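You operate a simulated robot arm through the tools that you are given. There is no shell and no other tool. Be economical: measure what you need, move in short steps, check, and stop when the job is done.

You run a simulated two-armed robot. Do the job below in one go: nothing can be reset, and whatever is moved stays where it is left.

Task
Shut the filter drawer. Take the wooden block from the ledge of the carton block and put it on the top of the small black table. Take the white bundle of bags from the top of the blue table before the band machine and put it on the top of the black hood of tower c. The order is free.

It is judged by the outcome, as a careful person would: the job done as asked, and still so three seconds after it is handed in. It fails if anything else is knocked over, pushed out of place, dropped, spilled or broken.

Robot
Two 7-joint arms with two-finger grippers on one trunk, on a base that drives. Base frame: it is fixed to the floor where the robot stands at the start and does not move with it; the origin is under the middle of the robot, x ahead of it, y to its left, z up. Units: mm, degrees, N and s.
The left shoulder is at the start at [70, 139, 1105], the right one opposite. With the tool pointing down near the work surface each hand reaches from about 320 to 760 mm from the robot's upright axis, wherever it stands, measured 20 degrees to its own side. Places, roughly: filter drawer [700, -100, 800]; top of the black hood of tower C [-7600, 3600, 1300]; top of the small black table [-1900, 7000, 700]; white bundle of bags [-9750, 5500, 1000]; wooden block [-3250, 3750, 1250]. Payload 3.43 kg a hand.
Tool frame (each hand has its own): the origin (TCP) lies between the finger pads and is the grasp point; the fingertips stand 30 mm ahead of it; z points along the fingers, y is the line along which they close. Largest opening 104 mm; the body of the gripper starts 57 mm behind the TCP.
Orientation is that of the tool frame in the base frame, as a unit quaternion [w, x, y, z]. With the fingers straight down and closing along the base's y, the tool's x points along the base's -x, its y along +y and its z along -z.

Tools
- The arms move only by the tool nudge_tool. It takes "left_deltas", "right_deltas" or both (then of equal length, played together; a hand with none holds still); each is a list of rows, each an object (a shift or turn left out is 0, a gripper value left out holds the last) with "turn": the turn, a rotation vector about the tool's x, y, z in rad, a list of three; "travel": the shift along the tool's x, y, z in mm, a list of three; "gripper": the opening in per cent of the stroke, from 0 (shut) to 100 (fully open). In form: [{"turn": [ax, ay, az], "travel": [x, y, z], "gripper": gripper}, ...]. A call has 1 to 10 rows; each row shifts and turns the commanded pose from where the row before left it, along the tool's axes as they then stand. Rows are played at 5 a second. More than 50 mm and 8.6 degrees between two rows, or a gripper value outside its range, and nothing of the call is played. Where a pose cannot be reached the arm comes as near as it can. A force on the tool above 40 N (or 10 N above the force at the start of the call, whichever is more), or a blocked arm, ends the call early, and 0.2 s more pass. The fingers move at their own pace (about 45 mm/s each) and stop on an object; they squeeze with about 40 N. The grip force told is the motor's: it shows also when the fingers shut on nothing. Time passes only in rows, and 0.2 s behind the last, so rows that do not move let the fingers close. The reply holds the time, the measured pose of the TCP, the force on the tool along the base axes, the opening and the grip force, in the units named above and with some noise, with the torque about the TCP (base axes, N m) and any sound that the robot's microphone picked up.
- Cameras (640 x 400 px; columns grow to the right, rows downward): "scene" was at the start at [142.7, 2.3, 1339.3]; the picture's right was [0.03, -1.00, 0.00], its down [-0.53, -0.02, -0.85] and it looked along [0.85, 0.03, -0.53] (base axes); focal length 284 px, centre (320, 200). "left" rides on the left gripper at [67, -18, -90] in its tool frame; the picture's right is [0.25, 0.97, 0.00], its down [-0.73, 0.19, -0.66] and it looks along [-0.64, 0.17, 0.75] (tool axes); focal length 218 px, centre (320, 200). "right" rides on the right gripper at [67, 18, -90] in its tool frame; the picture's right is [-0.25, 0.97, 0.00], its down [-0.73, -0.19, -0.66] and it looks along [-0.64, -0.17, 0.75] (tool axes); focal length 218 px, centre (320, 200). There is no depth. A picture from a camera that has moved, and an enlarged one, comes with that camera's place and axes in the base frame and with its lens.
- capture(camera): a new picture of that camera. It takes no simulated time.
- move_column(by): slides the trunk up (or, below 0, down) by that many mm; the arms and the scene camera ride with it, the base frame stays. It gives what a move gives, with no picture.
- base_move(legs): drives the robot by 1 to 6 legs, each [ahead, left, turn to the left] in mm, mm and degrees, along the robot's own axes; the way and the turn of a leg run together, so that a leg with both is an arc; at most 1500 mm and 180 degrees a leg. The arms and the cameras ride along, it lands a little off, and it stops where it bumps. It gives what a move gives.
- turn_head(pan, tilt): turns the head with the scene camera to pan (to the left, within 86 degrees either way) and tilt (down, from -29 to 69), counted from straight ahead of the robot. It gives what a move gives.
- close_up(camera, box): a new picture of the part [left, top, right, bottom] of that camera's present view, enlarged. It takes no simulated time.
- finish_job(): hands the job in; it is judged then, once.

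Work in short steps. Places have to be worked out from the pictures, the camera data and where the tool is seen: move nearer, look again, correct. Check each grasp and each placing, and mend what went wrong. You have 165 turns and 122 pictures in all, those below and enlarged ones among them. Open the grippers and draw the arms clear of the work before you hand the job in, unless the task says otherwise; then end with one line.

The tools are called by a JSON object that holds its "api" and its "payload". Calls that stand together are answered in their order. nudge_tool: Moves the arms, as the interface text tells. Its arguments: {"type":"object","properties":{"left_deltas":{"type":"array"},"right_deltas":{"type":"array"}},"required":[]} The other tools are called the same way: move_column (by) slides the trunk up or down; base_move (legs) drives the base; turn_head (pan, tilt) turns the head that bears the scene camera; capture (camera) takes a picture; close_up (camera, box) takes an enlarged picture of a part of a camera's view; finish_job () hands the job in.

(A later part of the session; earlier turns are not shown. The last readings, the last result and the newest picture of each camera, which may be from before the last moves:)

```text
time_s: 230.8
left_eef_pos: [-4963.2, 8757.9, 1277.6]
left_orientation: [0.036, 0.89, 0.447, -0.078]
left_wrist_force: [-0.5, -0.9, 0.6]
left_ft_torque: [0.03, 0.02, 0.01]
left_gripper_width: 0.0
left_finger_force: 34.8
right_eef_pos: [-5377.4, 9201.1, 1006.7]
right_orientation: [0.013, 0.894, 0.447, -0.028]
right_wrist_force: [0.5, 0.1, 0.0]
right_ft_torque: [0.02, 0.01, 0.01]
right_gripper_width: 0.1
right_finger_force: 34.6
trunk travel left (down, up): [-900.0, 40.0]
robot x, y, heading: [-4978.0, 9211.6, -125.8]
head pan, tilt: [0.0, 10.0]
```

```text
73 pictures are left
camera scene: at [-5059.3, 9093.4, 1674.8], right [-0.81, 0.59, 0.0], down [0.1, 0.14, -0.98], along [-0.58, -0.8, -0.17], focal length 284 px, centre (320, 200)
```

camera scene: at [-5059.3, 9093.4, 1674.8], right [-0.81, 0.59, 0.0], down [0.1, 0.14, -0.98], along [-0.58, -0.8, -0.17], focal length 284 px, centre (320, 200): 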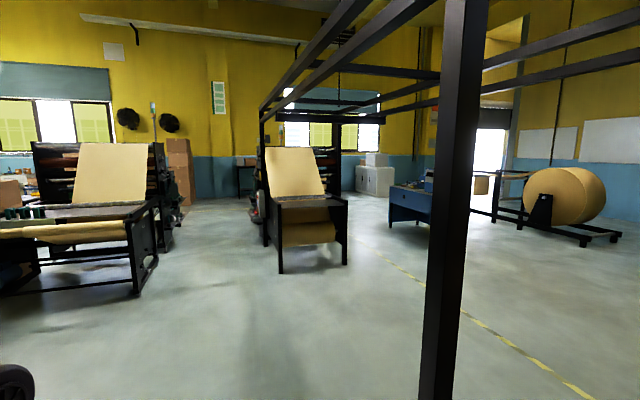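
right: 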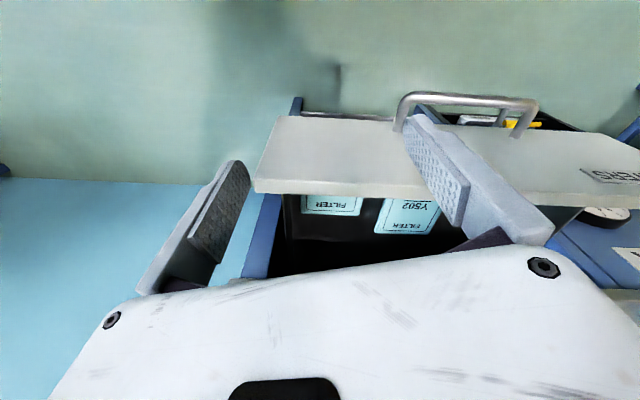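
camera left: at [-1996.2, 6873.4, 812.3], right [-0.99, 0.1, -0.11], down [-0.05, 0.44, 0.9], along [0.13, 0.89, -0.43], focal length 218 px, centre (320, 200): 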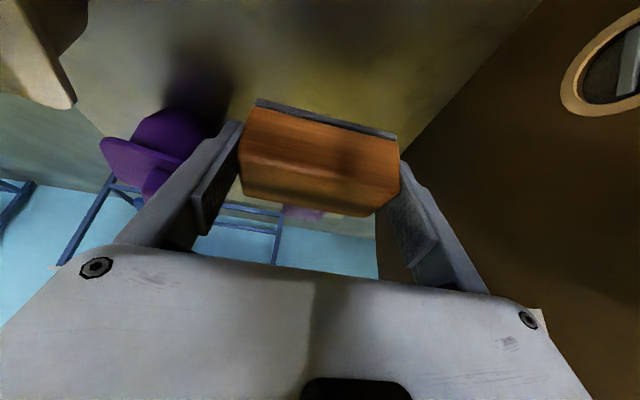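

The blue desk at the far right-centre matches the bundle's place; the framed black machine in the middle is tower C's area. I go south past the gantry post, then west under it.

{"api": "base_move", "payload": {"legs": [[0, 0, 18.9], [1500, 0, 0], [400, 0, 0], [0, 0, -60], [700, 0, 0]]}}

{"api": "capture", "payload": {"camera": "scene"}}

```text
time_s: 247.6
left_eef_pos: [-6492.7, 6851.8, 1276.3]
left_orientation: [0.007, 0.991, 0.107, -0.086]
left_wrist_force: [-0.4, -0.4, -0.5]
left_ft_torque: [0.01, 0.01, 0.0]
left_gripper_width: 0.0
left_finger_force: 34.4
right_eef_pos: [-6515.6, 7458.2, 1006.3]
right_orientation: [0.004, 0.994, 0.106, -0.031]
right_wrist_force: [-0.3, -0.3, 0.0]
right_ft_torque: [-0.01, 0.03, -0.01]
right_gripper_width: 0.3
right_finger_force: 34.7
trunk travel left (down, up): [-900.0, 40.0]
robot x, y, heading: [-6208.7, 7201.6, -166.9]
head pan, tilt: [0.0, 10.0]
```

```text
72 pictures are left
camera scene: at [-6343.6, 7171.0, 1675.0], right [-0.23, 0.97, 0.0], down [0.17, 0.04, -0.98], along [-0.96, -0.22, -0.17], focal length 284 px, centre (320, 200)
```

scene: 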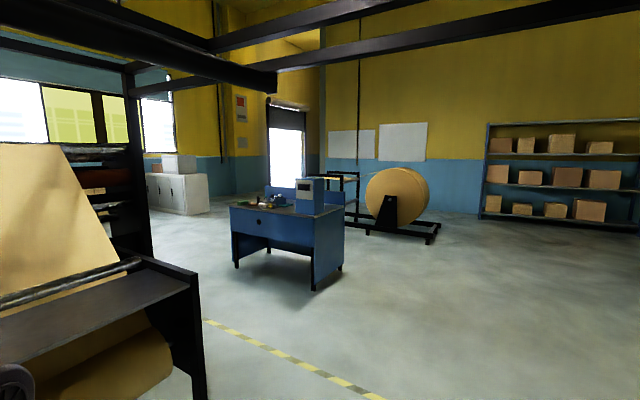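

The blue table with the band machine is ahead; its long east side faces the aisle. I zoom to identify the white bundle.

{"api": "close_up", "payload": {"camera": "scene", "box": [220, 165, 360, 253]}}

```text
4.55 times, centred on (290, 209) of scene
camera zoom: at [-6343.6, 7171.0, 1675.0], right [-0.23, 0.97, 0.0], down [0.17, 0.04, -0.98], along [-0.96, -0.22, -0.17], focal length 1290 px, centre (456, 159)
```

zoom: 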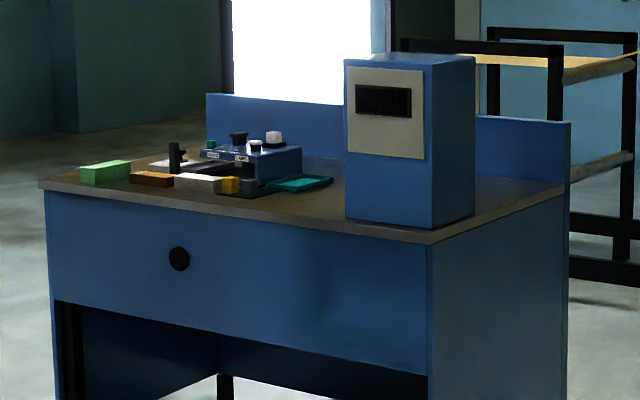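

The white bundle is on the east edge strip near e≈-10990, n≈2540. I drive west across the line's aisle, then sidestep south facing the table.

{"api": "base_move", "payload": {"legs": [[0, 0, -30], [1400, 0, 0], [400, 0, 0], [0, 1450, 0], [0, 850, 0]]}}

{"api": "turn_head", "payload": {"pan": 0, "tilt": 25}}

{"api": "capture", "payload": {"camera": "scene"}}

```text
time_s: 269.5
left_eef_pos: [-9028.2, 5303.3, 1277.1]
left_orientation: [-0.014, 0.987, -0.138, -0.084]
left_wrist_force: [-0.5, -0.2, -0.5]
left_ft_torque: [0.01, 0.02, 0.01]
left_gripper_width: 0.0
left_finger_force: 34.5
right_eef_pos: [-8760.9, 5846.7, 1005.0]
right_orientation: [-0.005, 0.99, -0.14, -0.031]
right_wrist_force: [0.1, -0.3, -0.2]
right_ft_torque: [0.01, 0.01, -0.01]
right_gripper_width: 0.0
right_finger_force: 35.0
trunk travel left (down, up): [-900.0, 40.0]
robot x, y, heading: [-8611.9, 5476.7, 165.0]
head pan, tilt: [0.0, 10.0]
```

```text
time_s: 270.2
left_eef_pos: [-9029.5, 5303.9, 1277.7]
left_orientation: [-0.014, 0.987, -0.138, -0.084]
left_wrist_force: [-0.3, 0.3, -0.8]
left_ft_torque: [0.0, -0.03, -0.02]
left_gripper_width: 0.0
left_finger_force: 34.0
right_eef_pos: [-8761.0, 5845.9, 1007.4]
right_orientation: [-0.005, 0.99, -0.14, -0.03]
right_wrist_force: [-0.3, -0.5, 0.2]
right_ft_torque: [0.0, -0.02, 0.0]
right_gripper_width: 0.0
right_finger_force: 34.5
trunk travel left (down, up): [-900.0, 40.0]
robot x, y, heading: [-8610.6, 5476.3, 164.8]
head pan, tilt: [0.0, 25.0]
```

```text
70 pictures are left
camera scene: at [-8745.7, 5513.0, 1650.5], right [0.26, 0.96, 0.0], down [0.41, -0.11, -0.91], along [-0.87, 0.24, -0.42], focal length 284 px, centre (320, 200)
```

scene: 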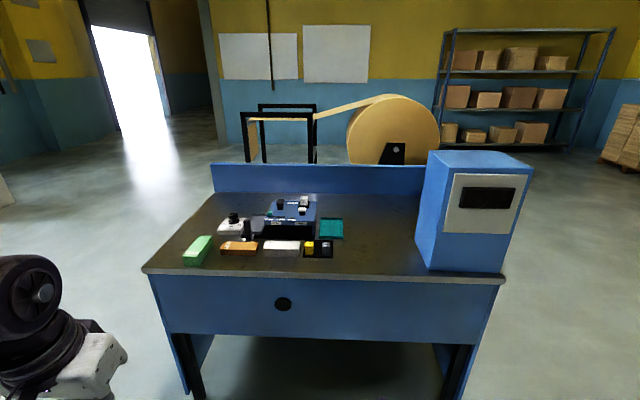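

{"api": "close_up", "payload": {"camera": "scene", "box": [140, 180, 380, 290]}}

```text
2.67 times, centred on (260, 235) of scene
camera zoom: at [-8745.7, 5513.0, 1650.5], right [0.26, 0.96, 0.0], down [0.41, -0.11, -0.91], along [-0.87, 0.24, -0.42], focal length 757 px, centre (480, 107)
```

zoom: 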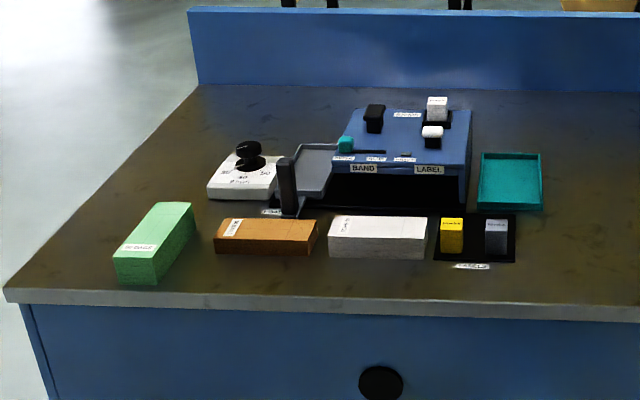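

The white bundle is about 160 × 85 × 33 mm at [-9775, 5630], top of table ~z 905, with close neighbours at both ends. I'll grip across its depth with the tool yawed 90°. I square up, approach and lower the trunk.

{"api": "base_move", "payload": {"legs": [[0, 0, -1.7], [550, 0, 0]]}}

{"api": "move_column", "payload": {"by": -150}}

{"api": "turn_head", "payload": {"pan": 10, "tilt": 50}}

{"api": "capture", "payload": {"camera": "scene"}}

```text
time_s: 273.9
left_eef_pos: [-9574.9, 5483.1, 1277.1]
left_orientation: [-0.016, 0.984, -0.156, -0.085]
left_wrist_force: [0.3, 0.7, -0.5]
left_ft_torque: [0.0, -0.01, 0.01]
left_gripper_width: 0.1
left_finger_force: 34.7
right_eef_pos: [-9288.7, 6017.8, 1006.5]
right_orientation: [-0.005, 0.987, -0.157, -0.032]
right_wrist_force: [0.1, -0.1, -0.3]
right_ft_torque: [0.02, -0.01, 0.01]
right_gripper_width: 0.0
right_finger_force: 34.6
trunk travel left (down, up): [-900.0, 40.0]
robot x, y, heading: [-9152.5, 5644.0, 162.7]
head pan, tilt: [0.0, 25.0]
```

```text
time_s: 275.6
left_eef_pos: [-9576.5, 5483.2, 1128.3]
left_orientation: [-0.015, 0.984, -0.155, -0.084]
left_wrist_force: [-0.5, 0.3, -0.8]
left_ft_torque: [-0.01, -0.01, 0.01]
left_gripper_width: 0.0
left_finger_force: 34.9
right_eef_pos: [-9291.0, 6018.0, 856.1]
right_orientation: [-0.005, 0.987, -0.157, -0.031]
right_wrist_force: [0.7, -0.2, -0.3]
right_ft_torque: [0.01, 0.03, 0.0]
right_gripper_width: 0.1
right_finger_force: 34.3
trunk travel left (down, up): [-750.0, 190.0]
robot x, y, heading: [-9153.2, 5642.3, 163.1]
head pan, tilt: [0.0, 25.0]
```

```text
time_s: 276.5
left_eef_pos: [-9576.1, 5484.5, 1128.0]
left_orientation: [-0.016, 0.984, -0.156, -0.084]
left_wrist_force: [0.3, 0.4, -1.3]
left_ft_torque: [0.0, -0.01, 0.01]
left_gripper_width: 0.0
left_finger_force: 34.8
right_eef_pos: [-9289.0, 6017.3, 856.1]
right_orientation: [-0.005, 0.987, -0.157, -0.029]
right_wrist_force: [0.4, 1.1, -0.6]
right_ft_torque: [0.0, 0.01, -0.02]
right_gripper_width: 0.2
right_finger_force: 34.5
trunk travel left (down, up): [-750.0, 190.0]
robot x, y, heading: [-9154.5, 5644.3, 163.0]
head pan, tilt: [10.0, 50.0]
```

```text
68 pictures are left
camera scene: at [-9274.3, 5666.9, 1463.0], right [0.13, 0.99, 0.0], down [0.76, -0.1, -0.64], along [-0.64, 0.08, -0.77], focal length 284 px, centre (320, 200)
```

scene: 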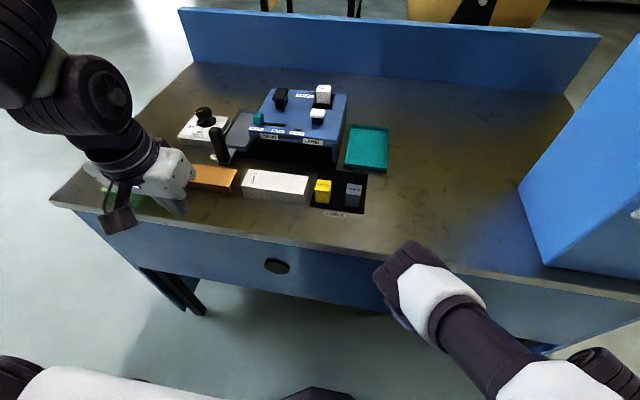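

{"api": "close_up", "payload": {"camera": "scene", "box": [190, 130, 350, 230]}}

```text
4.00 times, centred on (270, 180) of scene
camera zoom: at [-9274.3, 5666.9, 1463.0], right [0.13, 0.99, 0.0], down [0.76, -0.1, -0.64], along [-0.64, 0.08, -0.77], focal length 1136 px, centre (520, 280)
```

zoom: 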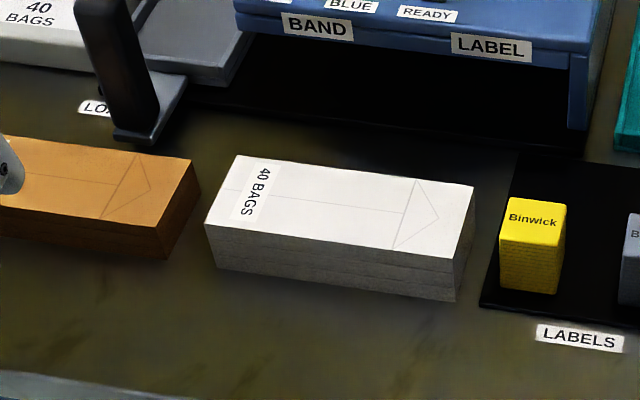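

The bundle measures ~156 × 63 × 36 mm, centred near [-9780, 5617], lying along the room's north axis. I straighten the left tool and move it above.

{"api": "nudge_tool", "payload": {"left_deltas": [{"turn": [0, 0.085, 0]}, {"turn": [0, 0.085, 0]}, {"travel": [-45, -13, 0]}, {"travel": [-45, -13, 0]}, {"travel": [-45, -13, 0]}, {"travel": [-45, -13, 0]}, {"travel": [-45, -13, 0]}]}}

{"api": "nudge_tool", "payload": {"left_deltas": [{"turn": [0, 0, 0.145]}, {"turn": [0, 0, 0.145]}, {"turn": [0, 0, 0.145]}, {"turn": [0, 0, 0.145]}, {"turn": [0, 0, 0.145]}]}}

```text
time_s: 278.1
left_eef_pos: [-9772.7, 5616.6, 1126.1]
left_orientation: [-0.002, 0.988, -0.157, 0.001]
left_wrist_force: [-1.1, 0.5, 0.1]
left_ft_torque: [0.02, -0.03, 0.0]
left_gripper_width: 0.0
left_finger_force: 34.8
right_eef_pos: [-9290.4, 6019.5, 855.1]
right_orientation: [-0.003, 0.987, -0.158, -0.03]
right_wrist_force: [0.4, 0.8, -0.5]
right_ft_torque: [-0.01, 0.01, -0.03]
right_gripper_width: 0.0
right_finger_force: 34.9
trunk travel left (down, up): [-750.0, 190.0]
robot x, y, heading: [-9152.8, 5641.7, 162.8]
head pan, tilt: [10.0, 50.0]
```

```text
time_s: 279.3
left_eef_pos: [-9770.3, 5614.9, 1128.4]
left_orientation: [-0.003, 0.868, -0.497, -0.002]
left_wrist_force: [-0.5, -0.9, -0.1]
left_ft_torque: [0.0, 0.0, 0.0]
left_gripper_width: 0.0
left_finger_force: 34.9
right_eef_pos: [-9290.0, 6018.1, 856.7]
right_orientation: [-0.004, 0.987, -0.157, -0.03]
right_wrist_force: [0.2, -0.3, 0.2]
right_ft_torque: [0.01, -0.01, -0.01]
right_gripper_width: 0.1
right_finger_force: 34.5
trunk travel left (down, up): [-750.0, 190.0]
robot x, y, heading: [-9154.4, 5645.4, 162.8]
head pan, tilt: [10.0, 50.0]
```

Rotation works. I finish the 90° yaw and open to 85%.

{"api": "nudge_tool", "payload": {"left_deltas": [{"turn": [0, 0, 0.141], "gripper": 85}, {"turn": [0, 0, 0.141]}, {"turn": [0, 0, 0.141]}, {"turn": [0, 0, 0.141]}, {"turn": [0, 0, 0.141]}, {"turn": [0, 0, 0.141]}]}}

{"api": "capture", "payload": {"camera": "left"}}

{"api": "capture", "payload": {"camera": "scene"}}

```text
time_s: 280.7
left_eef_pos: [-9771.1, 5613.6, 1127.9]
left_orientation: [0.002, -0.587, 0.81, 0.0]
left_wrist_force: [0.8, -0.6, -0.6]
left_ft_torque: [0.0, -0.02, -0.01]
left_gripper_width: 88.4
left_finger_force: 0.2
right_eef_pos: [-9289.7, 6018.8, 855.2]
right_orientation: [-0.005, 0.987, -0.157, -0.03]
right_wrist_force: [0.3, -0.3, 0.9]
right_ft_torque: [0.02, 0.0, -0.01]
right_gripper_width: 0.0
right_finger_force: 35.1
trunk travel left (down, up): [-750.0, 190.0]
robot x, y, heading: [-9154.0, 5643.1, 162.6]
head pan, tilt: [10.0, 50.0]
```

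```text
66 pictures are left
camera left: at [-9774.3, 5544.3, 1215.7], right [-1.0, 0.06, 0.0], down [0.05, 0.75, 0.66], along [0.04, 0.66, -0.75], focal length 218 px, centre (320, 200)
```

left: 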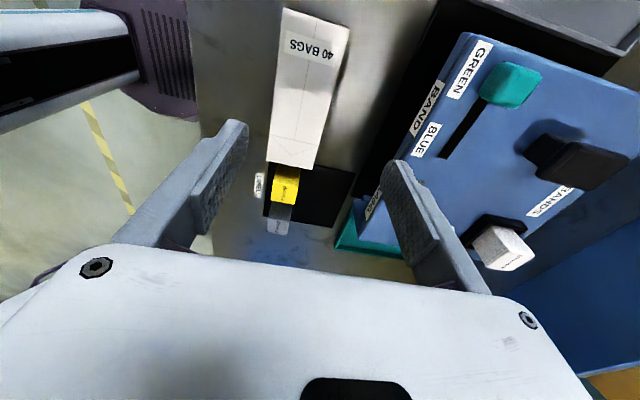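

```text
65 pictures are left
camera scene: at [-9274.3, 5667.0, 1463.0], right [0.13, 0.99, 0.0], down [0.76, -0.1, -0.64], along [-0.64, 0.08, -0.77], focal length 284 px, centre (320, 200)
```

scene: 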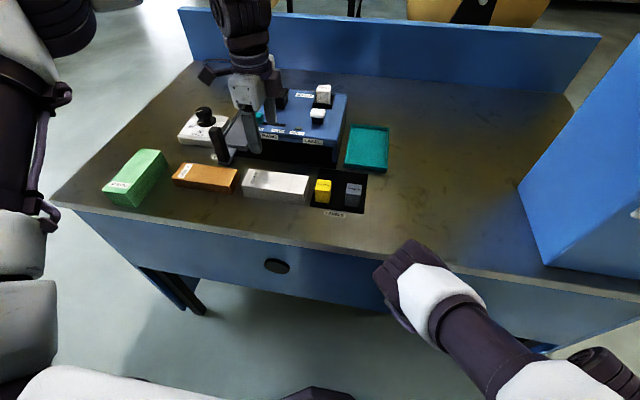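

Combining both views gives consistent results: table z≈940, bundle centre ≈[-9750, 5621], top ≈973. I shift over it and go part-way down.

{"api": "nudge_tool", "payload": {"left_deltas": [{"travel": [-14, -18, 0]}, {"travel": [0, 0, 40]}, {"travel": [0, 0, 40]}]}}

{"api": "capture", "payload": {"camera": "left"}}

{"api": "close_up", "payload": {"camera": "scene", "box": [190, 100, 350, 220]}}

```text
time_s: 281.5
left_eef_pos: [-9746.5, 5622.0, 1045.5]
left_orientation: [0.003, -0.588, 0.809, 0.002]
left_wrist_force: [-1.4, 0.5, -0.1]
left_ft_torque: [-0.01, -0.05, -0.01]
left_gripper_width: 88.4
left_finger_force: 0.1
right_eef_pos: [-9291.8, 6017.6, 857.4]
right_orientation: [-0.005, 0.987, -0.158, -0.03]
right_wrist_force: [-0.5, -0.6, 0.7]
right_ft_torque: [0.02, -0.02, 0.0]
right_gripper_width: 0.0
right_finger_force: 35.0
trunk travel left (down, up): [-750.0, 190.0]
robot x, y, heading: [-9149.0, 5641.7, 162.9]
head pan, tilt: [10.0, 50.0]
```

```text
64 pictures are left
camera left: at [-9750.4, 5551.7, 1134.3], right [-1.0, 0.06, 0.0], down [0.04, 0.75, 0.66], along [0.04, 0.66, -0.75], focal length 218 px, centre (320, 200)
```

left: 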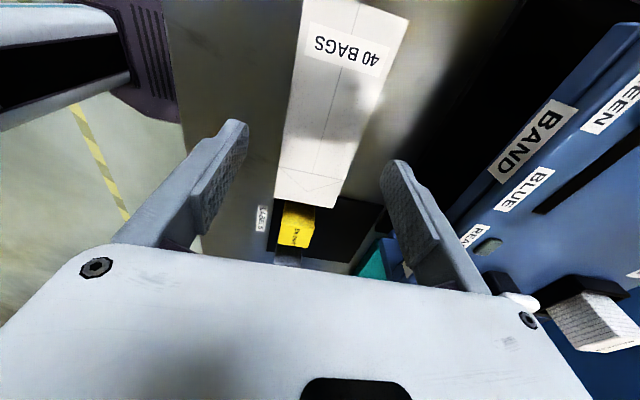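

```text
3.33 times, centred on (270, 160) of scene
camera zoom: at [-9276.3, 5666.8, 1462.9], right [0.13, 0.99, 0.0], down [0.76, -0.1, -0.64], along [-0.64, 0.08, -0.77], focal length 946 px, centre (487, 333)
```

zoom: 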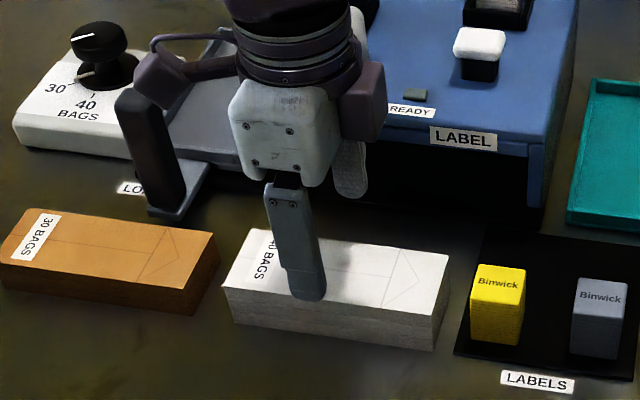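

Now both agree within 4 mm; the band machine's handle is ~110 mm clear. I descend the last 70 mm with a 4 mm shift west.

{"api": "nudge_tool", "payload": {"left_deltas": [{"travel": [0, 4, 30]}, {"travel": [0, 0, 25]}, {"travel": [0, 0, 13]}]}}

{"api": "close_up", "payload": {"camera": "scene", "box": [190, 100, 350, 220]}}

{"api": "capture", "payload": {"camera": "left"}}

```text
time_s: 282.3
left_eef_pos: [-9751.0, 5622.8, 978.3]
left_orientation: [0.001, -0.588, 0.809, 0.001]
left_wrist_force: [-0.1, 0.0, 0.4]
left_ft_torque: [0.0, 0.04, -0.03]
left_gripper_width: 88.5
left_finger_force: 0.1
right_eef_pos: [-9290.8, 6018.2, 856.4]
right_orientation: [-0.004, 0.987, -0.157, -0.031]
right_wrist_force: [-0.1, 0.1, -0.1]
right_ft_torque: [0.01, 0.0, 0.0]
right_gripper_width: 0.0
right_finger_force: 34.7
trunk travel left (down, up): [-750.0, 190.0]
robot x, y, heading: [-9153.9, 5644.6, 162.6]
head pan, tilt: [10.0, 50.0]
```

```text
3.33 times, centred on (270, 160) of scene
camera zoom: at [-9273.6, 5667.1, 1463.1], right [0.13, 0.99, 0.0], down [0.76, -0.1, -0.64], along [-0.64, 0.08, -0.77], focal length 946 px, centre (487, 333)
```

zoom: 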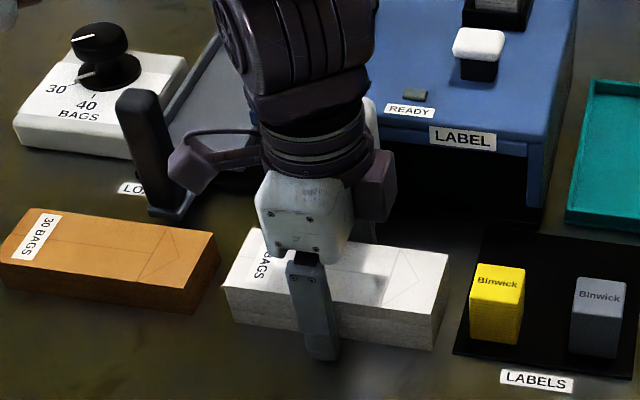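

```text
61 pictures are left
camera left: at [-9754.6, 5552.9, 1066.5], right [-1.0, 0.06, 0.0], down [0.04, 0.75, 0.66], along [0.04, 0.66, -0.75], focal length 218 px, centre (320, 200)
```

left: 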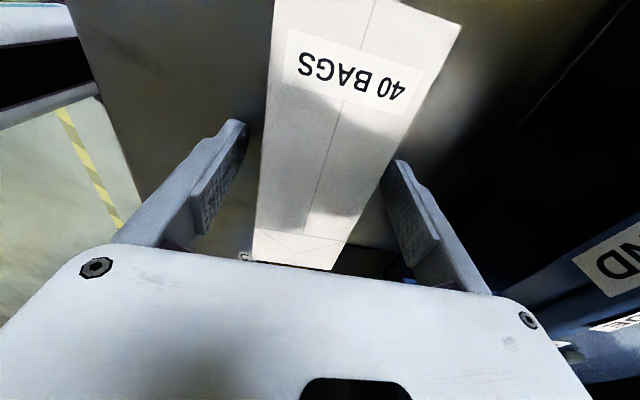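

The fingers straddle the bundle. I close.

{"api": "nudge_tool", "payload": {"left_deltas": [{"gripper": 0}, {}, {}, {}]}}

{"api": "nudge_tool", "payload": {"left_deltas": [{"travel": [0, 0, -10]}, {"travel": [0, 0, -30]}, {"travel": [0, 0, -40]}, {"travel": [0, 0, -40]}, {"travel": [0, 0, -40]}]}}

{"api": "capture", "payload": {"camera": "scene"}}

```text
time_s: 283.3
left_eef_pos: [-9751.7, 5621.3, 977.2]
left_orientation: [0.002, -0.587, 0.809, 0.001]
left_wrist_force: [-0.7, 0.2, -0.4]
left_ft_torque: [-0.03, 0.0, 0.0]
left_gripper_width: 59.3
left_finger_force: 40.0
right_eef_pos: [-9290.5, 6017.9, 856.6]
right_orientation: [-0.005, 0.987, -0.158, -0.03]
right_wrist_force: [0.5, 0.9, 0.1]
right_ft_torque: [0.02, -0.01, 0.04]
right_gripper_width: 0.1
right_finger_force: 34.5
trunk travel left (down, up): [-750.0, 190.0]
robot x, y, heading: [-9151.5, 5641.4, 162.7]
head pan, tilt: [10.0, 50.0]
```

```text
time_s: 284.5
left_eef_pos: [-9750.4, 5623.9, 1136.5]
left_orientation: [0.003, -0.588, 0.809, 0.002]
left_wrist_force: [0.7, -0.4, -2.3]
left_ft_torque: [-0.03, 0.03, -0.01]
left_gripper_width: 58.9
left_finger_force: 40.0
right_eef_pos: [-9288.4, 6018.4, 856.3]
right_orientation: [-0.004, 0.987, -0.157, -0.032]
right_wrist_force: [-0.2, 0.2, -0.3]
right_ft_torque: [0.0, 0.03, -0.01]
right_gripper_width: 0.0
right_finger_force: 34.9
trunk travel left (down, up): [-750.0, 190.0]
robot x, y, heading: [-9152.8, 5643.4, 162.8]
head pan, tilt: [10.0, 50.0]
```

```text
60 pictures are left
camera scene: at [-9272.5, 5667.3, 1463.1], right [0.13, 0.99, 0.0], down [0.76, -0.1, -0.64], along [-0.64, 0.08, -0.77], focal length 284 px, centre (320, 200)
```

scene: 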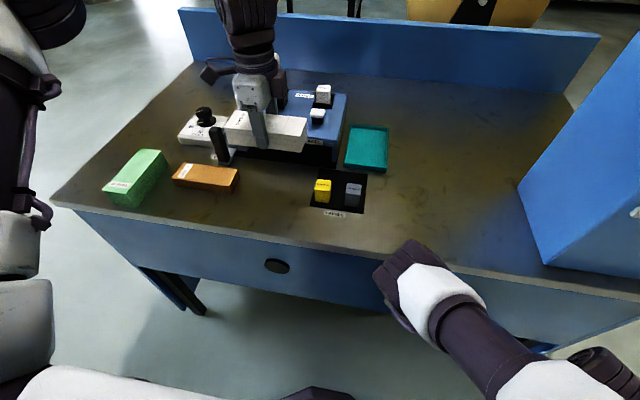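

The bundle is held and lifted, all else untouched. I draw it in, raise the trunk, back off and turn to find tower C's hood.

{"api": "nudge_tool", "payload": {"left_deltas": [{"travel": [0, -40, 0]}, {"travel": [0, -40, 0]}, {"travel": [0, -40, 0]}, {"travel": [0, -20, 0]}]}}

{"api": "move_column", "payload": {"by": 190}}

{"api": "base_move", "payload": {"legs": [[-480, 0, 0], [0, 0, 90]]}}

{"api": "turn_head", "payload": {"pan": 50, "tilt": 15}}

{"api": "capture", "payload": {"camera": "scene"}}

```text
time_s: 285.5
left_eef_pos: [-9618.8, 5577.4, 1139.8]
left_orientation: [0.001, -0.588, 0.809, 0.002]
left_wrist_force: [0.0, 0.8, -1.5]
left_ft_torque: [-0.02, 0.0, 0.0]
left_gripper_width: 59.3
left_finger_force: 40.2
right_eef_pos: [-9288.5, 6016.8, 855.8]
right_orientation: [-0.005, 0.987, -0.157, -0.031]
right_wrist_force: [0.0, -0.2, -0.1]
right_ft_torque: [-0.02, -0.01, -0.02]
right_gripper_width: 0.0
right_finger_force: 34.0
trunk travel left (down, up): [-750.0, 190.0]
robot x, y, heading: [-9150.6, 5646.7, 162.7]
head pan, tilt: [10.0, 50.0]
```

```text
time_s: 287.6
left_eef_pos: [-9618.9, 5577.7, 1329.2]
left_orientation: [0.002, -0.587, 0.809, 0.001]
left_wrist_force: [0.4, -0.2, -1.5]
left_ft_torque: [-0.01, 0.0, 0.01]
left_gripper_width: 59.3
left_finger_force: 39.6
right_eef_pos: [-9289.5, 6018.6, 1046.0]
right_orientation: [-0.005, 0.987, -0.157, -0.03]
right_wrist_force: [0.3, 0.2, 0.5]
right_ft_torque: [0.0, -0.01, 0.0]
right_gripper_width: 0.0
right_finger_force: 35.0
trunk travel left (down, up): [-940.0, 0.0]
robot x, y, heading: [-9152.2, 5642.7, 162.8]
head pan, tilt: [10.0, 50.0]
```

```text
time_s: 293.8
left_eef_pos: [-8729.6, 5024.8, 1326.3]
left_orientation: [-0.005, 0.969, -0.246, 0.008]
left_wrist_force: [-0.3, 0.4, -1.8]
left_ft_torque: [0.0, -0.02, -0.01]
left_gripper_width: 59.4
left_finger_force: 40.0
right_eef_pos: [-9101.3, 5418.9, 1039.4]
right_orientation: [0.02, 0.855, 0.517, -0.019]
right_wrist_force: [0.4, -0.2, 0.3]
right_ft_torque: [-0.01, 0.0, -0.01]
right_gripper_width: 0.2
right_finger_force: 34.7
trunk travel left (down, up): [-940.0, 0.0]
robot x, y, heading: [-8697.4, 5496.9, -116.5]
head pan, tilt: [10.0, 50.0]
stopped in leg 2: the robot was blocked; the commanded pose is now the measured one
```

```text
time_s: 294.8
left_eef_pos: [-8731.0, 5023.2, 1326.3]
left_orientation: [-0.005, 0.97, -0.243, 0.009]
left_wrist_force: [0.0, -0.2, -2.1]
left_ft_torque: [0.01, 0.03, 0.03]
left_gripper_width: 59.4
left_finger_force: 40.0
right_eef_pos: [-9103.2, 5416.9, 1038.5]
right_orientation: [0.021, 0.854, 0.519, -0.018]
right_wrist_force: [-0.1, -1.0, -0.4]
right_ft_torque: [0.0, 0.0, 0.04]
right_gripper_width: 0.0
right_finger_force: 34.9
trunk travel left (down, up): [-940.0, 0.0]
robot x, y, heading: [-8690.7, 5490.6, -116.8]
head pan, tilt: [50.0, 15.0]
```

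```text
59 pictures are left
camera scene: at [-8704.7, 5359.1, 1706.4], right [-0.92, -0.4, -0.02], down [-0.09, 0.24, -0.97], along [0.39, -0.89, -0.25], focal length 284 px, centre (320, 200)
```

scene: 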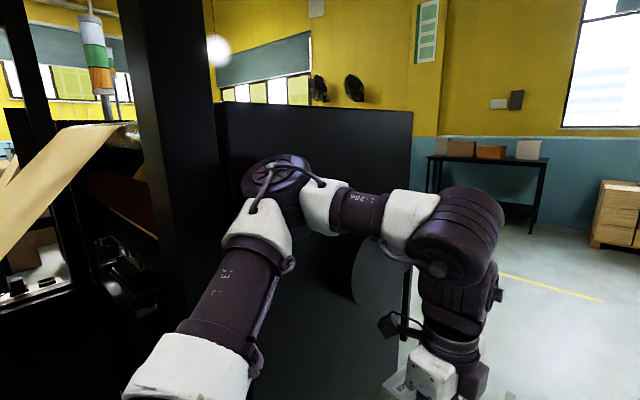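

The turn stopped as the left elbow touched the machine frame beside me. I turn back a little and step away west, then look.

{"api": "base_move", "payload": {"legs": [[0, 0, -15], [0, -350, 0]]}}

{"api": "capture", "payload": {"camera": "scene"}}

```text
time_s: 298.0
left_eef_pos: [-9093.4, 5278.8, 1328.2]
left_orientation: [-0.003, 0.931, -0.364, -0.001]
left_wrist_force: [0.9, 0.6, -1.8]
left_ft_torque: [0.0, 0.02, 0.04]
left_gripper_width: 58.7
left_finger_force: 39.7
right_eef_pos: [-9359.0, 5754.3, 1046.0]
right_orientation: [0.011, 0.914, 0.405, -0.03]
right_wrist_force: [0.7, -0.1, 0.1]
right_ft_torque: [0.02, -0.01, 0.02]
right_gripper_width: 0.0
right_finger_force: 34.6
trunk travel left (down, up): [-940.0, 0.0]
robot x, y, heading: [-8961.9, 5728.9, -131.6]
head pan, tilt: [50.0, 15.0]
```

```text
58 pictures are left
camera scene: at [-8975.6, 5595.2, 1706.5], right [-0.99, -0.15, 0.0], down [-0.04, 0.26, -0.97], along [0.15, -0.95, -0.26], focal length 284 px, centre (320, 200)
```

scene: 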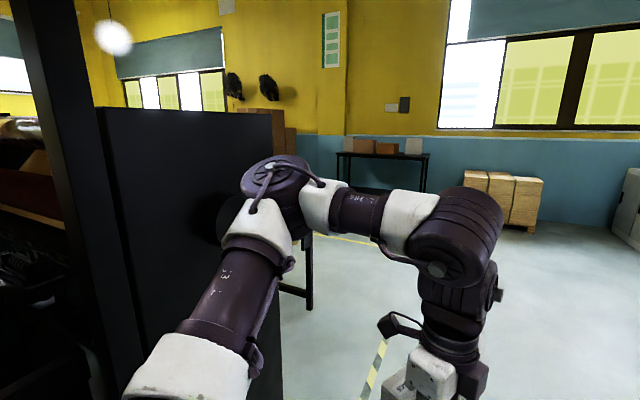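

The tower's black side panel is on my left (east). I square up southward in the aisle and drive south to look at the tower from the other side.

{"api": "base_move", "payload": {"legs": [[0, 0, 24.6], [1400, 0, 0]]}}

{"api": "turn_head", "payload": {"pan": 75, "tilt": 10}}

{"api": "capture", "payload": {"camera": "scene"}}

```text
time_s: 306.1
left_eef_pos: [-9311.8, 3958.6, 1326.6]
left_orientation: [-0.003, 0.987, -0.163, -0.001]
left_wrist_force: [-1.2, 0.3, -1.6]
left_ft_torque: [0.0, 0.0, -0.02]
left_gripper_width: 59.4
left_finger_force: 40.1
right_eef_pos: [-9748.0, 4285.5, 1046.2]
right_orientation: [0.018, 0.81, 0.586, -0.026]
right_wrist_force: [-0.3, -0.6, 0.8]
right_ft_torque: [0.03, -0.02, 0.0]
right_gripper_width: 0.1
right_finger_force: 35.0
trunk travel left (down, up): [-940.0, 0.0]
robot x, y, heading: [-9371.6, 4421.0, -107.5]
head pan, tilt: [50.0, 15.0]
```

```text
time_s: 307.0
left_eef_pos: [-9312.3, 3958.0, 1328.1]
left_orientation: [-0.002, 0.987, -0.163, -0.001]
left_wrist_force: [0.6, -0.1, -2.1]
left_ft_torque: [0.01, 0.01, 0.02]
left_gripper_width: 59.4
left_finger_force: 39.8
right_eef_pos: [-9748.1, 4284.4, 1046.8]
right_orientation: [0.018, 0.81, 0.586, -0.026]
right_wrist_force: [0.2, -0.6, -0.2]
right_ft_torque: [-0.01, 0.0, 0.01]
right_gripper_width: 0.2
right_finger_force: 34.5
trunk travel left (down, up): [-940.0, 0.0]
robot x, y, heading: [-9372.4, 4422.4, -107.4]
head pan, tilt: [75.0, 10.0]
```

```text
57 pictures are left
camera scene: at [-9306.4, 4322.4, 1714.8], right [-0.53, -0.84, 0.0], down [-0.15, 0.09, -0.98], along [0.83, -0.53, -0.17], focal length 284 px, centre (320, 200)
```

scene: 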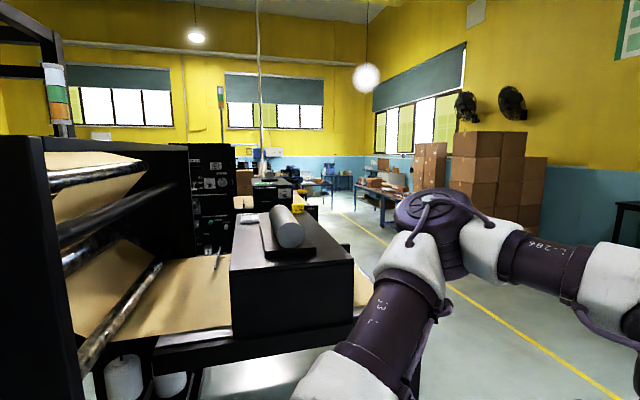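

The black hood, with a roll on its tray, is visible at the right place. I zoom in.

{"api": "close_up", "payload": {"camera": "scene", "box": [140, 130, 400, 360]}}

```text
1.74 times, centred on (270, 245) of scene
camera zoom: at [-9306.4, 4322.4, 1714.8], right [-0.53, -0.84, 0.0], down [-0.15, 0.09, -0.98], along [0.83, -0.53, -0.17], focal length 494 px, centre (407, 122)
```

zoom: 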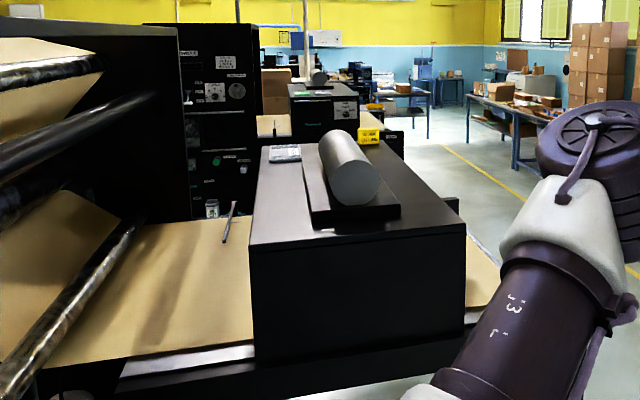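

The near hood (roughly e -8955…-7800, n 940…1500, z≈1200) matches tower C. It has free strips around the pad with the cylinder. I turn to face east and move in front of its west end for a closer look.

{"api": "base_move", "payload": {"legs": [[0, 0, 90.5], [0, -600, 0], [350, 0, 0]]}}

{"api": "turn_head", "payload": {"pan": 0, "tilt": 25}}

{"api": "capture", "payload": {"camera": "scene"}}

```text
time_s: 316.0
left_eef_pos: [-8776.5, 3781.9, 1329.3]
left_orientation: [0.0, 0.82, 0.572, -0.001]
left_wrist_force: [-0.4, 0.5, -1.5]
left_ft_torque: [-0.04, -0.02, -0.01]
left_gripper_width: 59.1
left_finger_force: 40.1
right_eef_pos: [-9114.6, 3355.3, 1047.6]
right_orientation: [0.032, 0.172, 0.984, -0.006]
right_wrist_force: [0.9, 0.6, 0.4]
right_ft_torque: [-0.01, -0.01, 0.01]
right_gripper_width: 0.0
right_finger_force: 34.7
trunk travel left (down, up): [-940.0, 0.0]
robot x, y, heading: [-9241.6, 3736.6, -18.9]
head pan, tilt: [75.0, 10.0]
```

```text
time_s: 317.5
left_eef_pos: [-8773.3, 3781.4, 1328.5]
left_orientation: [-0.001, 0.821, 0.572, -0.001]
left_wrist_force: [0.4, -0.1, -2.0]
left_ft_torque: [0.0, -0.04, 0.01]
left_gripper_width: 59.2
left_finger_force: 40.8
right_eef_pos: [-9113.6, 3354.4, 1047.2]
right_orientation: [0.031, 0.173, 0.984, -0.006]
right_wrist_force: [-1.0, 0.2, 0.0]
right_ft_torque: [0.01, 0.01, -0.01]
right_gripper_width: 0.0
right_finger_force: 34.9
trunk travel left (down, up): [-940.0, 0.0]
robot x, y, heading: [-9240.5, 3731.4, -18.8]
head pan, tilt: [0.0, 25.0]
```

```text
55 pictures are left
camera scene: at [-9101.0, 3686.5, 1690.4], right [-0.32, -0.95, 0.0], down [-0.4, 0.14, -0.91], along [0.86, -0.29, -0.42], focal length 284 px, centre (320, 200)
```

scene: 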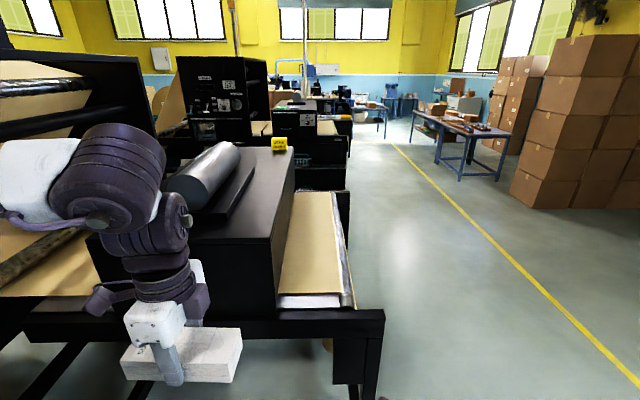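

Triangulating, the hood's west top edge is at e≈-9100, z≈1260, with a ~98 mm free strip before the pad. I raise the bundle, square up and drive closer.

{"api": "nudge_tool", "payload": {"left_deltas": [{"travel": [0, 0, -35]}, {"travel": [0, 0, -35]}]}}

{"api": "base_move", "payload": {"legs": [[0, 0, 1.9], [250, 0, 0]]}}

{"api": "turn_head", "payload": {"pan": 15, "tilt": 35}}

{"api": "capture", "payload": {"camera": "scene"}}

{"api": "capture", "payload": {"camera": "left"}}

```text
time_s: 318.1
left_eef_pos: [-8774.7, 3782.6, 1398.2]
left_orientation: [-0.001, 0.82, 0.572, -0.001]
left_wrist_force: [-0.1, -0.1, -1.0]
left_ft_torque: [-0.01, -0.04, -0.01]
left_gripper_width: 59.2
left_finger_force: 40.4
right_eef_pos: [-9114.8, 3354.6, 1046.8]
right_orientation: [0.031, 0.172, 0.985, -0.004]
right_wrist_force: [0.3, 0.5, -0.2]
right_ft_torque: [0.0, 0.01, 0.0]
right_gripper_width: 0.0
right_finger_force: 35.0
trunk travel left (down, up): [-940.0, 0.0]
robot x, y, heading: [-9236.1, 3733.6, -18.8]
head pan, tilt: [0.0, 25.0]
```

```text
time_s: 320.3
left_eef_pos: [-8536.7, 3730.3, 1398.3]
left_orientation: [0.0, 0.809, 0.588, 0.0]
left_wrist_force: [-0.4, 0.8, -0.6]
left_ft_torque: [0.0, 0.0, 0.04]
left_gripper_width: 59.2
left_finger_force: 40.1
right_eef_pos: [-8857.1, 3287.8, 1046.2]
right_orientation: [0.033, 0.153, 0.988, -0.005]
right_wrist_force: [1.6, 0.8, 0.3]
right_ft_torque: [0.01, -0.02, -0.01]
right_gripper_width: 0.2
right_finger_force: 34.4
trunk travel left (down, up): [-940.0, 0.0]
robot x, y, heading: [-8997.7, 3661.0, -16.7]
head pan, tilt: [0.0, 25.0]
```

```text
time_s: 321.1
left_eef_pos: [-8533.3, 3729.1, 1397.2]
left_orientation: [-0.001, 0.809, 0.588, -0.002]
left_wrist_force: [0.7, 0.3, -3.1]
left_ft_torque: [-0.02, 0.01, -0.01]
left_gripper_width: 59.4
left_finger_force: 40.3
right_eef_pos: [-8854.6, 3286.5, 1046.1]
right_orientation: [0.03, 0.151, 0.988, -0.004]
right_wrist_force: [0.8, -0.2, 1.1]
right_ft_torque: [-0.01, 0.03, 0.02]
right_gripper_width: 0.0
right_finger_force: 34.8
trunk travel left (down, up): [-940.0, 0.0]
robot x, y, heading: [-8998.1, 3662.5, -16.4]
head pan, tilt: [15.0, 35.0]
```

```text
54 pictures are left
camera scene: at [-8857.1, 3642.9, 1674.7], right [-0.03, -1.0, 0.0], down [-0.57, 0.02, -0.82], along [0.82, -0.02, -0.57], focal length 284 px, centre (320, 200)
```

scene: 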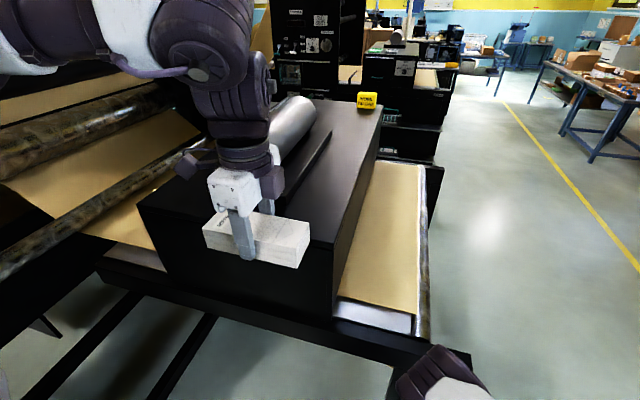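

```text
53 pictures are left
camera left: at [-8526.9, 3798.4, 1486.5], right [1.0, -0.06, 0.0], down [-0.04, -0.75, 0.66], along [-0.04, -0.66, -0.75], focal length 218 px, centre (320, 200)
```

left: 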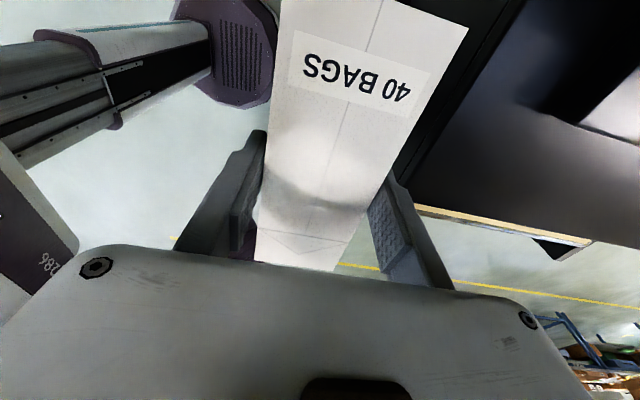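

The hood edge positions are consistent (SW top corner ≈ e -9100, n 1000, z 1260). I zoom to see the free area around the pad.

{"api": "close_up", "payload": {"camera": "scene", "box": [130, 80, 400, 280]}}

```text
2.00 times, centred on (265, 180) of scene
camera zoom: at [-8857.1, 3642.9, 1674.7], right [-0.03, -1.0, 0.0], down [-0.57, 0.02, -0.82], along [0.82, -0.02, -0.57], focal length 568 px, centre (430, 240)
```

zoom: 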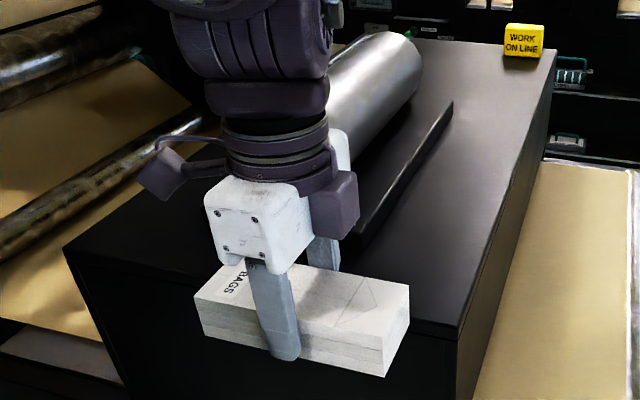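

The strip south of the pad is ~150 mm wide. I yaw the bundle back to lie east-west, which fits that strip with good margins, and step 60 mm closer.

{"api": "nudge_tool", "payload": {"left_deltas": [{"turn": [0, 0, -0.145]}, {"turn": [0, 0, -0.145]}, {"turn": [0, 0, -0.145]}, {"turn": [0, 0, -0.145]}, {"turn": [0, 0, -0.145]}, {"turn": [0, 0, -0.145]}, {"turn": [0, 0, -0.145]}, {"turn": [0, 0, -0.145]}, {"turn": [0, 0, -0.145]}, {"turn": [0, 0, -0.145]}]}}

{"api": "base_move", "payload": {"legs": [[60, 0, 0]]}}

{"api": "nudge_tool", "payload": {"left_deltas": [{"turn": [0, 0, -0.12]}, {"travel": [-40, -5, 0]}, {"travel": [-40, -5, 0]}, {"travel": [-40, -5, 0]}]}}

{"api": "capture", "payload": {"camera": "scene"}}

{"api": "capture", "payload": {"camera": "left"}}

```text
time_s: 323.3
left_eef_pos: [-8532.0, 3729.1, 1398.4]
left_orientation: [-0.002, 0.213, 0.977, -0.001]
left_wrist_force: [0.2, 0.0, -1.5]
left_ft_torque: [-0.01, -0.02, 0.01]
left_gripper_width: 59.3
left_finger_force: 40.2
right_eef_pos: [-8855.7, 3287.6, 1046.1]
right_orientation: [0.029, 0.152, 0.988, -0.004]
right_wrist_force: [0.2, 1.3, 0.1]
right_ft_torque: [-0.01, 0.05, 0.02]
right_gripper_width: 0.0
right_finger_force: 34.5
trunk travel left (down, up): [-940.0, 0.0]
robot x, y, heading: [-8997.0, 3661.9, -16.4]
head pan, tilt: [15.0, 35.0]
```

```text
time_s: 324.3
left_eef_pos: [-8489.0, 3715.8, 1401.7]
left_orientation: [0.002, 0.215, 0.977, -0.001]
left_wrist_force: [-1.9, 0.0, -1.6]
left_ft_torque: [-0.02, -0.07, -0.02]
left_gripper_width: 59.2
left_finger_force: 39.8
right_eef_pos: [-8807.6, 3273.3, 1048.3]
right_orientation: [0.035, 0.152, 0.988, -0.005]
right_wrist_force: [-0.9, 0.1, 0.5]
right_ft_torque: [-0.01, -0.1, -0.02]
right_gripper_width: 0.1
right_finger_force: 34.6
trunk travel left (down, up): [-940.0, 0.0]
robot x, y, heading: [-8940.3, 3644.4, -16.4]
head pan, tilt: [15.0, 35.0]
```

```text
time_s: 325.3
left_eef_pos: [-8359.9, 3656.2, 1395.4]
left_orientation: [-0.003, 0.157, 0.988, 0.0]
left_wrist_force: [1.1, -0.1, -1.4]
left_ft_torque: [0.0, 0.06, 0.02]
left_gripper_width: 59.5
left_finger_force: 39.7
right_eef_pos: [-8796.4, 3267.4, 1044.4]
right_orientation: [0.029, 0.152, 0.988, -0.003]
right_wrist_force: [1.2, 0.0, -0.7]
right_ft_torque: [0.05, 0.03, 0.03]
right_gripper_width: 0.0
right_finger_force: 34.7
trunk travel left (down, up): [-940.0, 0.0]
robot x, y, heading: [-8939.0, 3641.8, -16.4]
head pan, tilt: [15.0, 35.0]
```

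```text
51 pictures are left
camera scene: at [-8796.1, 3623.0, 1674.1], right [-0.03, -1.0, 0.0], down [-0.58, 0.02, -0.82], along [0.82, -0.02, -0.58], focal length 284 px, centre (320, 200)
```

scene: 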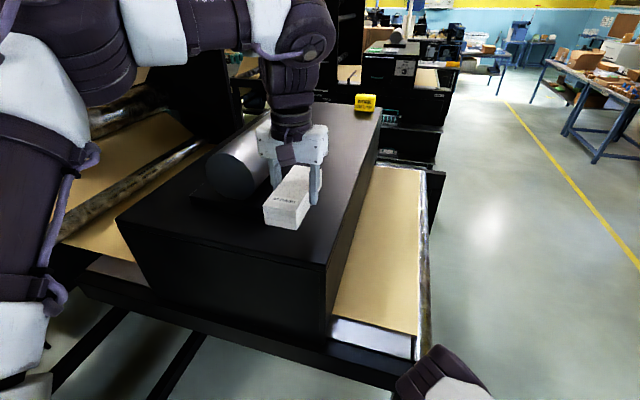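

```text
50 pictures are left
camera left: at [-8428.2, 3661.4, 1485.1], right [0.06, 1.0, 0.0], down [0.76, -0.05, 0.65], along [0.65, -0.04, -0.76], focal length 218 px, centre (320, 200)
```

left: 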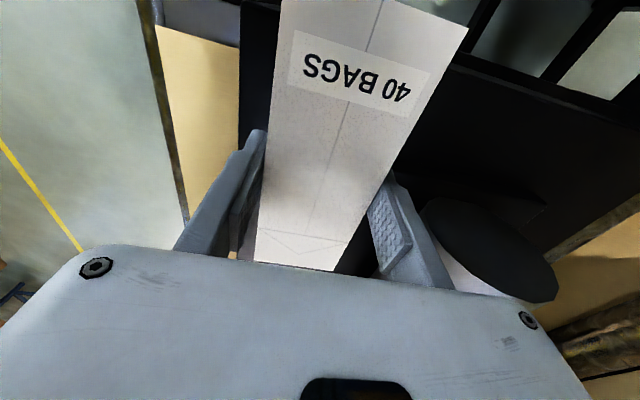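

The bundle is over the strip at e -9061, n 1075. I move 50 mm forward and lower to ~15 mm above the hood.

{"api": "nudge_tool", "payload": {"left_deltas": [{"travel": [-25, -3, 0]}, {"travel": [-25, -2, 0]}, {"travel": [0, 0, 30]}, {"travel": [0, 0, 30]}, {"travel": [0, 0, 15]}]}}

{"api": "close_up", "payload": {"camera": "scene", "box": [110, 80, 400, 280]}}

{"api": "capture", "payload": {"camera": "left"}}

```text
time_s: 326.5
left_eef_pos: [-8320.5, 3637.9, 1324.3]
left_orientation: [-0.002, 0.156, 0.988, 0.0]
left_wrist_force: [0.8, -0.5, -0.6]
left_ft_torque: [0.0, 0.03, 0.02]
left_gripper_width: 59.8
left_finger_force: 39.9
right_eef_pos: [-8798.2, 3269.1, 1046.2]
right_orientation: [0.029, 0.153, 0.988, -0.003]
right_wrist_force: [-0.1, -0.8, 0.0]
right_ft_torque: [-0.01, -0.01, 0.01]
right_gripper_width: 0.0
right_finger_force: 34.9
trunk travel left (down, up): [-940.0, 0.0]
robot x, y, heading: [-8939.3, 3647.2, -16.6]
head pan, tilt: [15.0, 35.0]
```

```text
2.00 times, centred on (255, 180) of scene
camera zoom: at [-8799.9, 3624.3, 1674.5], right [-0.03, -1.0, 0.0], down [-0.57, 0.02, -0.82], along [0.82, -0.02, -0.57], focal length 568 px, centre (450, 240)
```

zoom: 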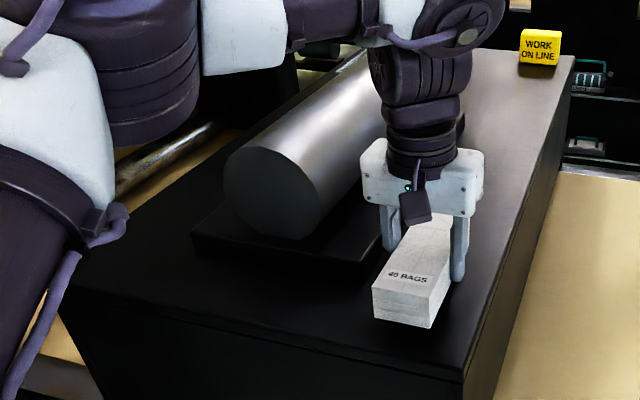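

```text
48 pictures are left
camera left: at [-8388.9, 3642.5, 1412.7], right [0.06, 1.0, 0.0], down [0.76, -0.04, 0.65], along [0.65, -0.04, -0.76], focal length 218 px, centre (320, 200)
```

left: 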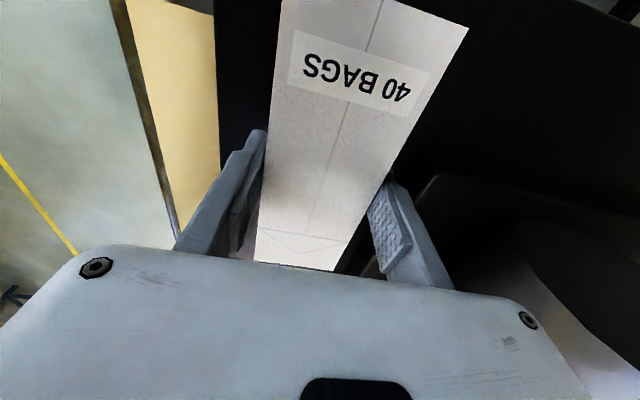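

Good: the pad is ~40 mm from the left finger. I lower in small steps until contact.

{"api": "nudge_tool", "payload": {"left_deltas": [{"travel": [0, 0, 5]}, {"travel": [0, 0, 5]}, {"travel": [0, 0, 5]}, {"travel": [0, 0, 4]}, {}]}}

{"api": "nudge_tool", "payload": {"left_deltas": [{"travel": [0, 0, 4]}, {"travel": [0, 0, 4]}, {}]}}

```text
time_s: 327.7
left_eef_pos: [-8322.7, 3638.7, 1308.2]
left_orientation: [0.002, 0.156, 0.988, -0.001]
left_wrist_force: [9.7, 0.1, 27.4]
left_ft_torque: [0.09, -1.16, -0.15]
left_gripper_width: 59.4
left_finger_force: 39.9
right_eef_pos: [-8800.9, 3271.6, 1046.3]
right_orientation: [0.031, 0.152, 0.988, -0.003]
right_wrist_force: [0.1, -0.5, -0.4]
right_ft_torque: [-0.01, 0.02, -0.02]
right_gripper_width: 0.0
right_finger_force: 35.0
trunk travel left (down, up): [-940.0, 0.0]
robot x, y, heading: [-8940.8, 3643.5, -16.6]
head pan, tilt: [15.0, 35.0]
```

```text
time_s: 328.0
left_eef_pos: [-8322.2, 3637.9, 1308.2]
left_orientation: [0.003, 0.157, 0.988, -0.003]
left_wrist_force: [-0.5, 1.0, 10.9]
left_ft_torque: [0.55, 0.68, -0.08]
left_gripper_width: 59.2
left_finger_force: 39.9
right_eef_pos: [-8801.1, 3270.4, 1046.1]
right_orientation: [0.03, 0.152, 0.988, -0.004]
right_wrist_force: [0.2, -0.3, -0.5]
right_ft_torque: [0.01, 0.0, 0.0]
right_gripper_width: 0.0
right_finger_force: 34.8
trunk travel left (down, up): [-940.0, 0.0]
robot x, y, heading: [-8940.5, 3643.2, -16.7]
head pan, tilt: [15.0, 35.0]
stopped in row 1 (left hand): the force on the tool passed its limit at 44 N (the readings are from after the stop); the commanded pose is now the measured one
```

The bundle rests on the hood (contact at TCP z 1308). I open and lift straight away.

{"api": "nudge_tool", "payload": {"left_deltas": [{"gripper": 85}, {}, {"travel": [0, 0, -15]}, {"travel": [0, 0, -35]}, {"travel": [0, 0, -45]}, {"travel": [10, 0, -30]}]}}

{"api": "close_up", "payload": {"camera": "scene", "box": [110, 80, 400, 280]}}

```text
time_s: 329.4
left_eef_pos: [-8331.8, 3641.1, 1431.8]
left_orientation: [0.002, 0.156, 0.988, -0.002]
left_wrist_force: [-0.2, 0.7, 0.6]
left_ft_torque: [0.01, -0.01, 0.01]
left_gripper_width: 88.1
left_finger_force: 0.1
right_eef_pos: [-8800.1, 3270.9, 1046.6]
right_orientation: [0.03, 0.153, 0.988, -0.005]
right_wrist_force: [-0.2, -0.3, -0.4]
right_ft_torque: [0.01, -0.03, -0.02]
right_gripper_width: 0.0
right_finger_force: 34.8
trunk travel left (down, up): [-940.0, 0.0]
robot x, y, heading: [-8941.4, 3643.9, -16.6]
head pan, tilt: [15.0, 35.0]
```

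```text
2.00 times, centred on (255, 180) of scene
camera zoom: at [-8803.1, 3626.7, 1674.8], right [-0.03, -1.0, 0.0], down [-0.57, 0.02, -0.82], along [0.82, -0.02, -0.57], focal length 568 px, centre (450, 240)
```

zoom: 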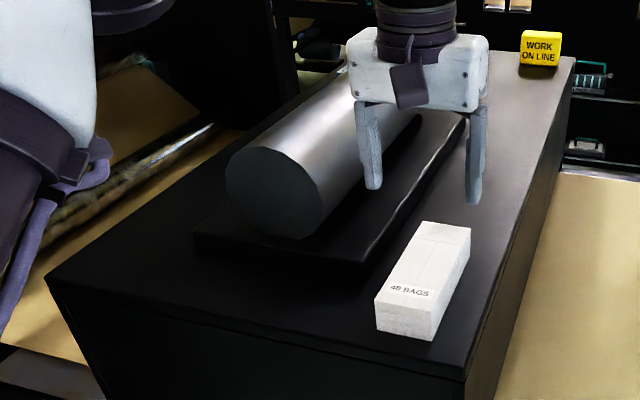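

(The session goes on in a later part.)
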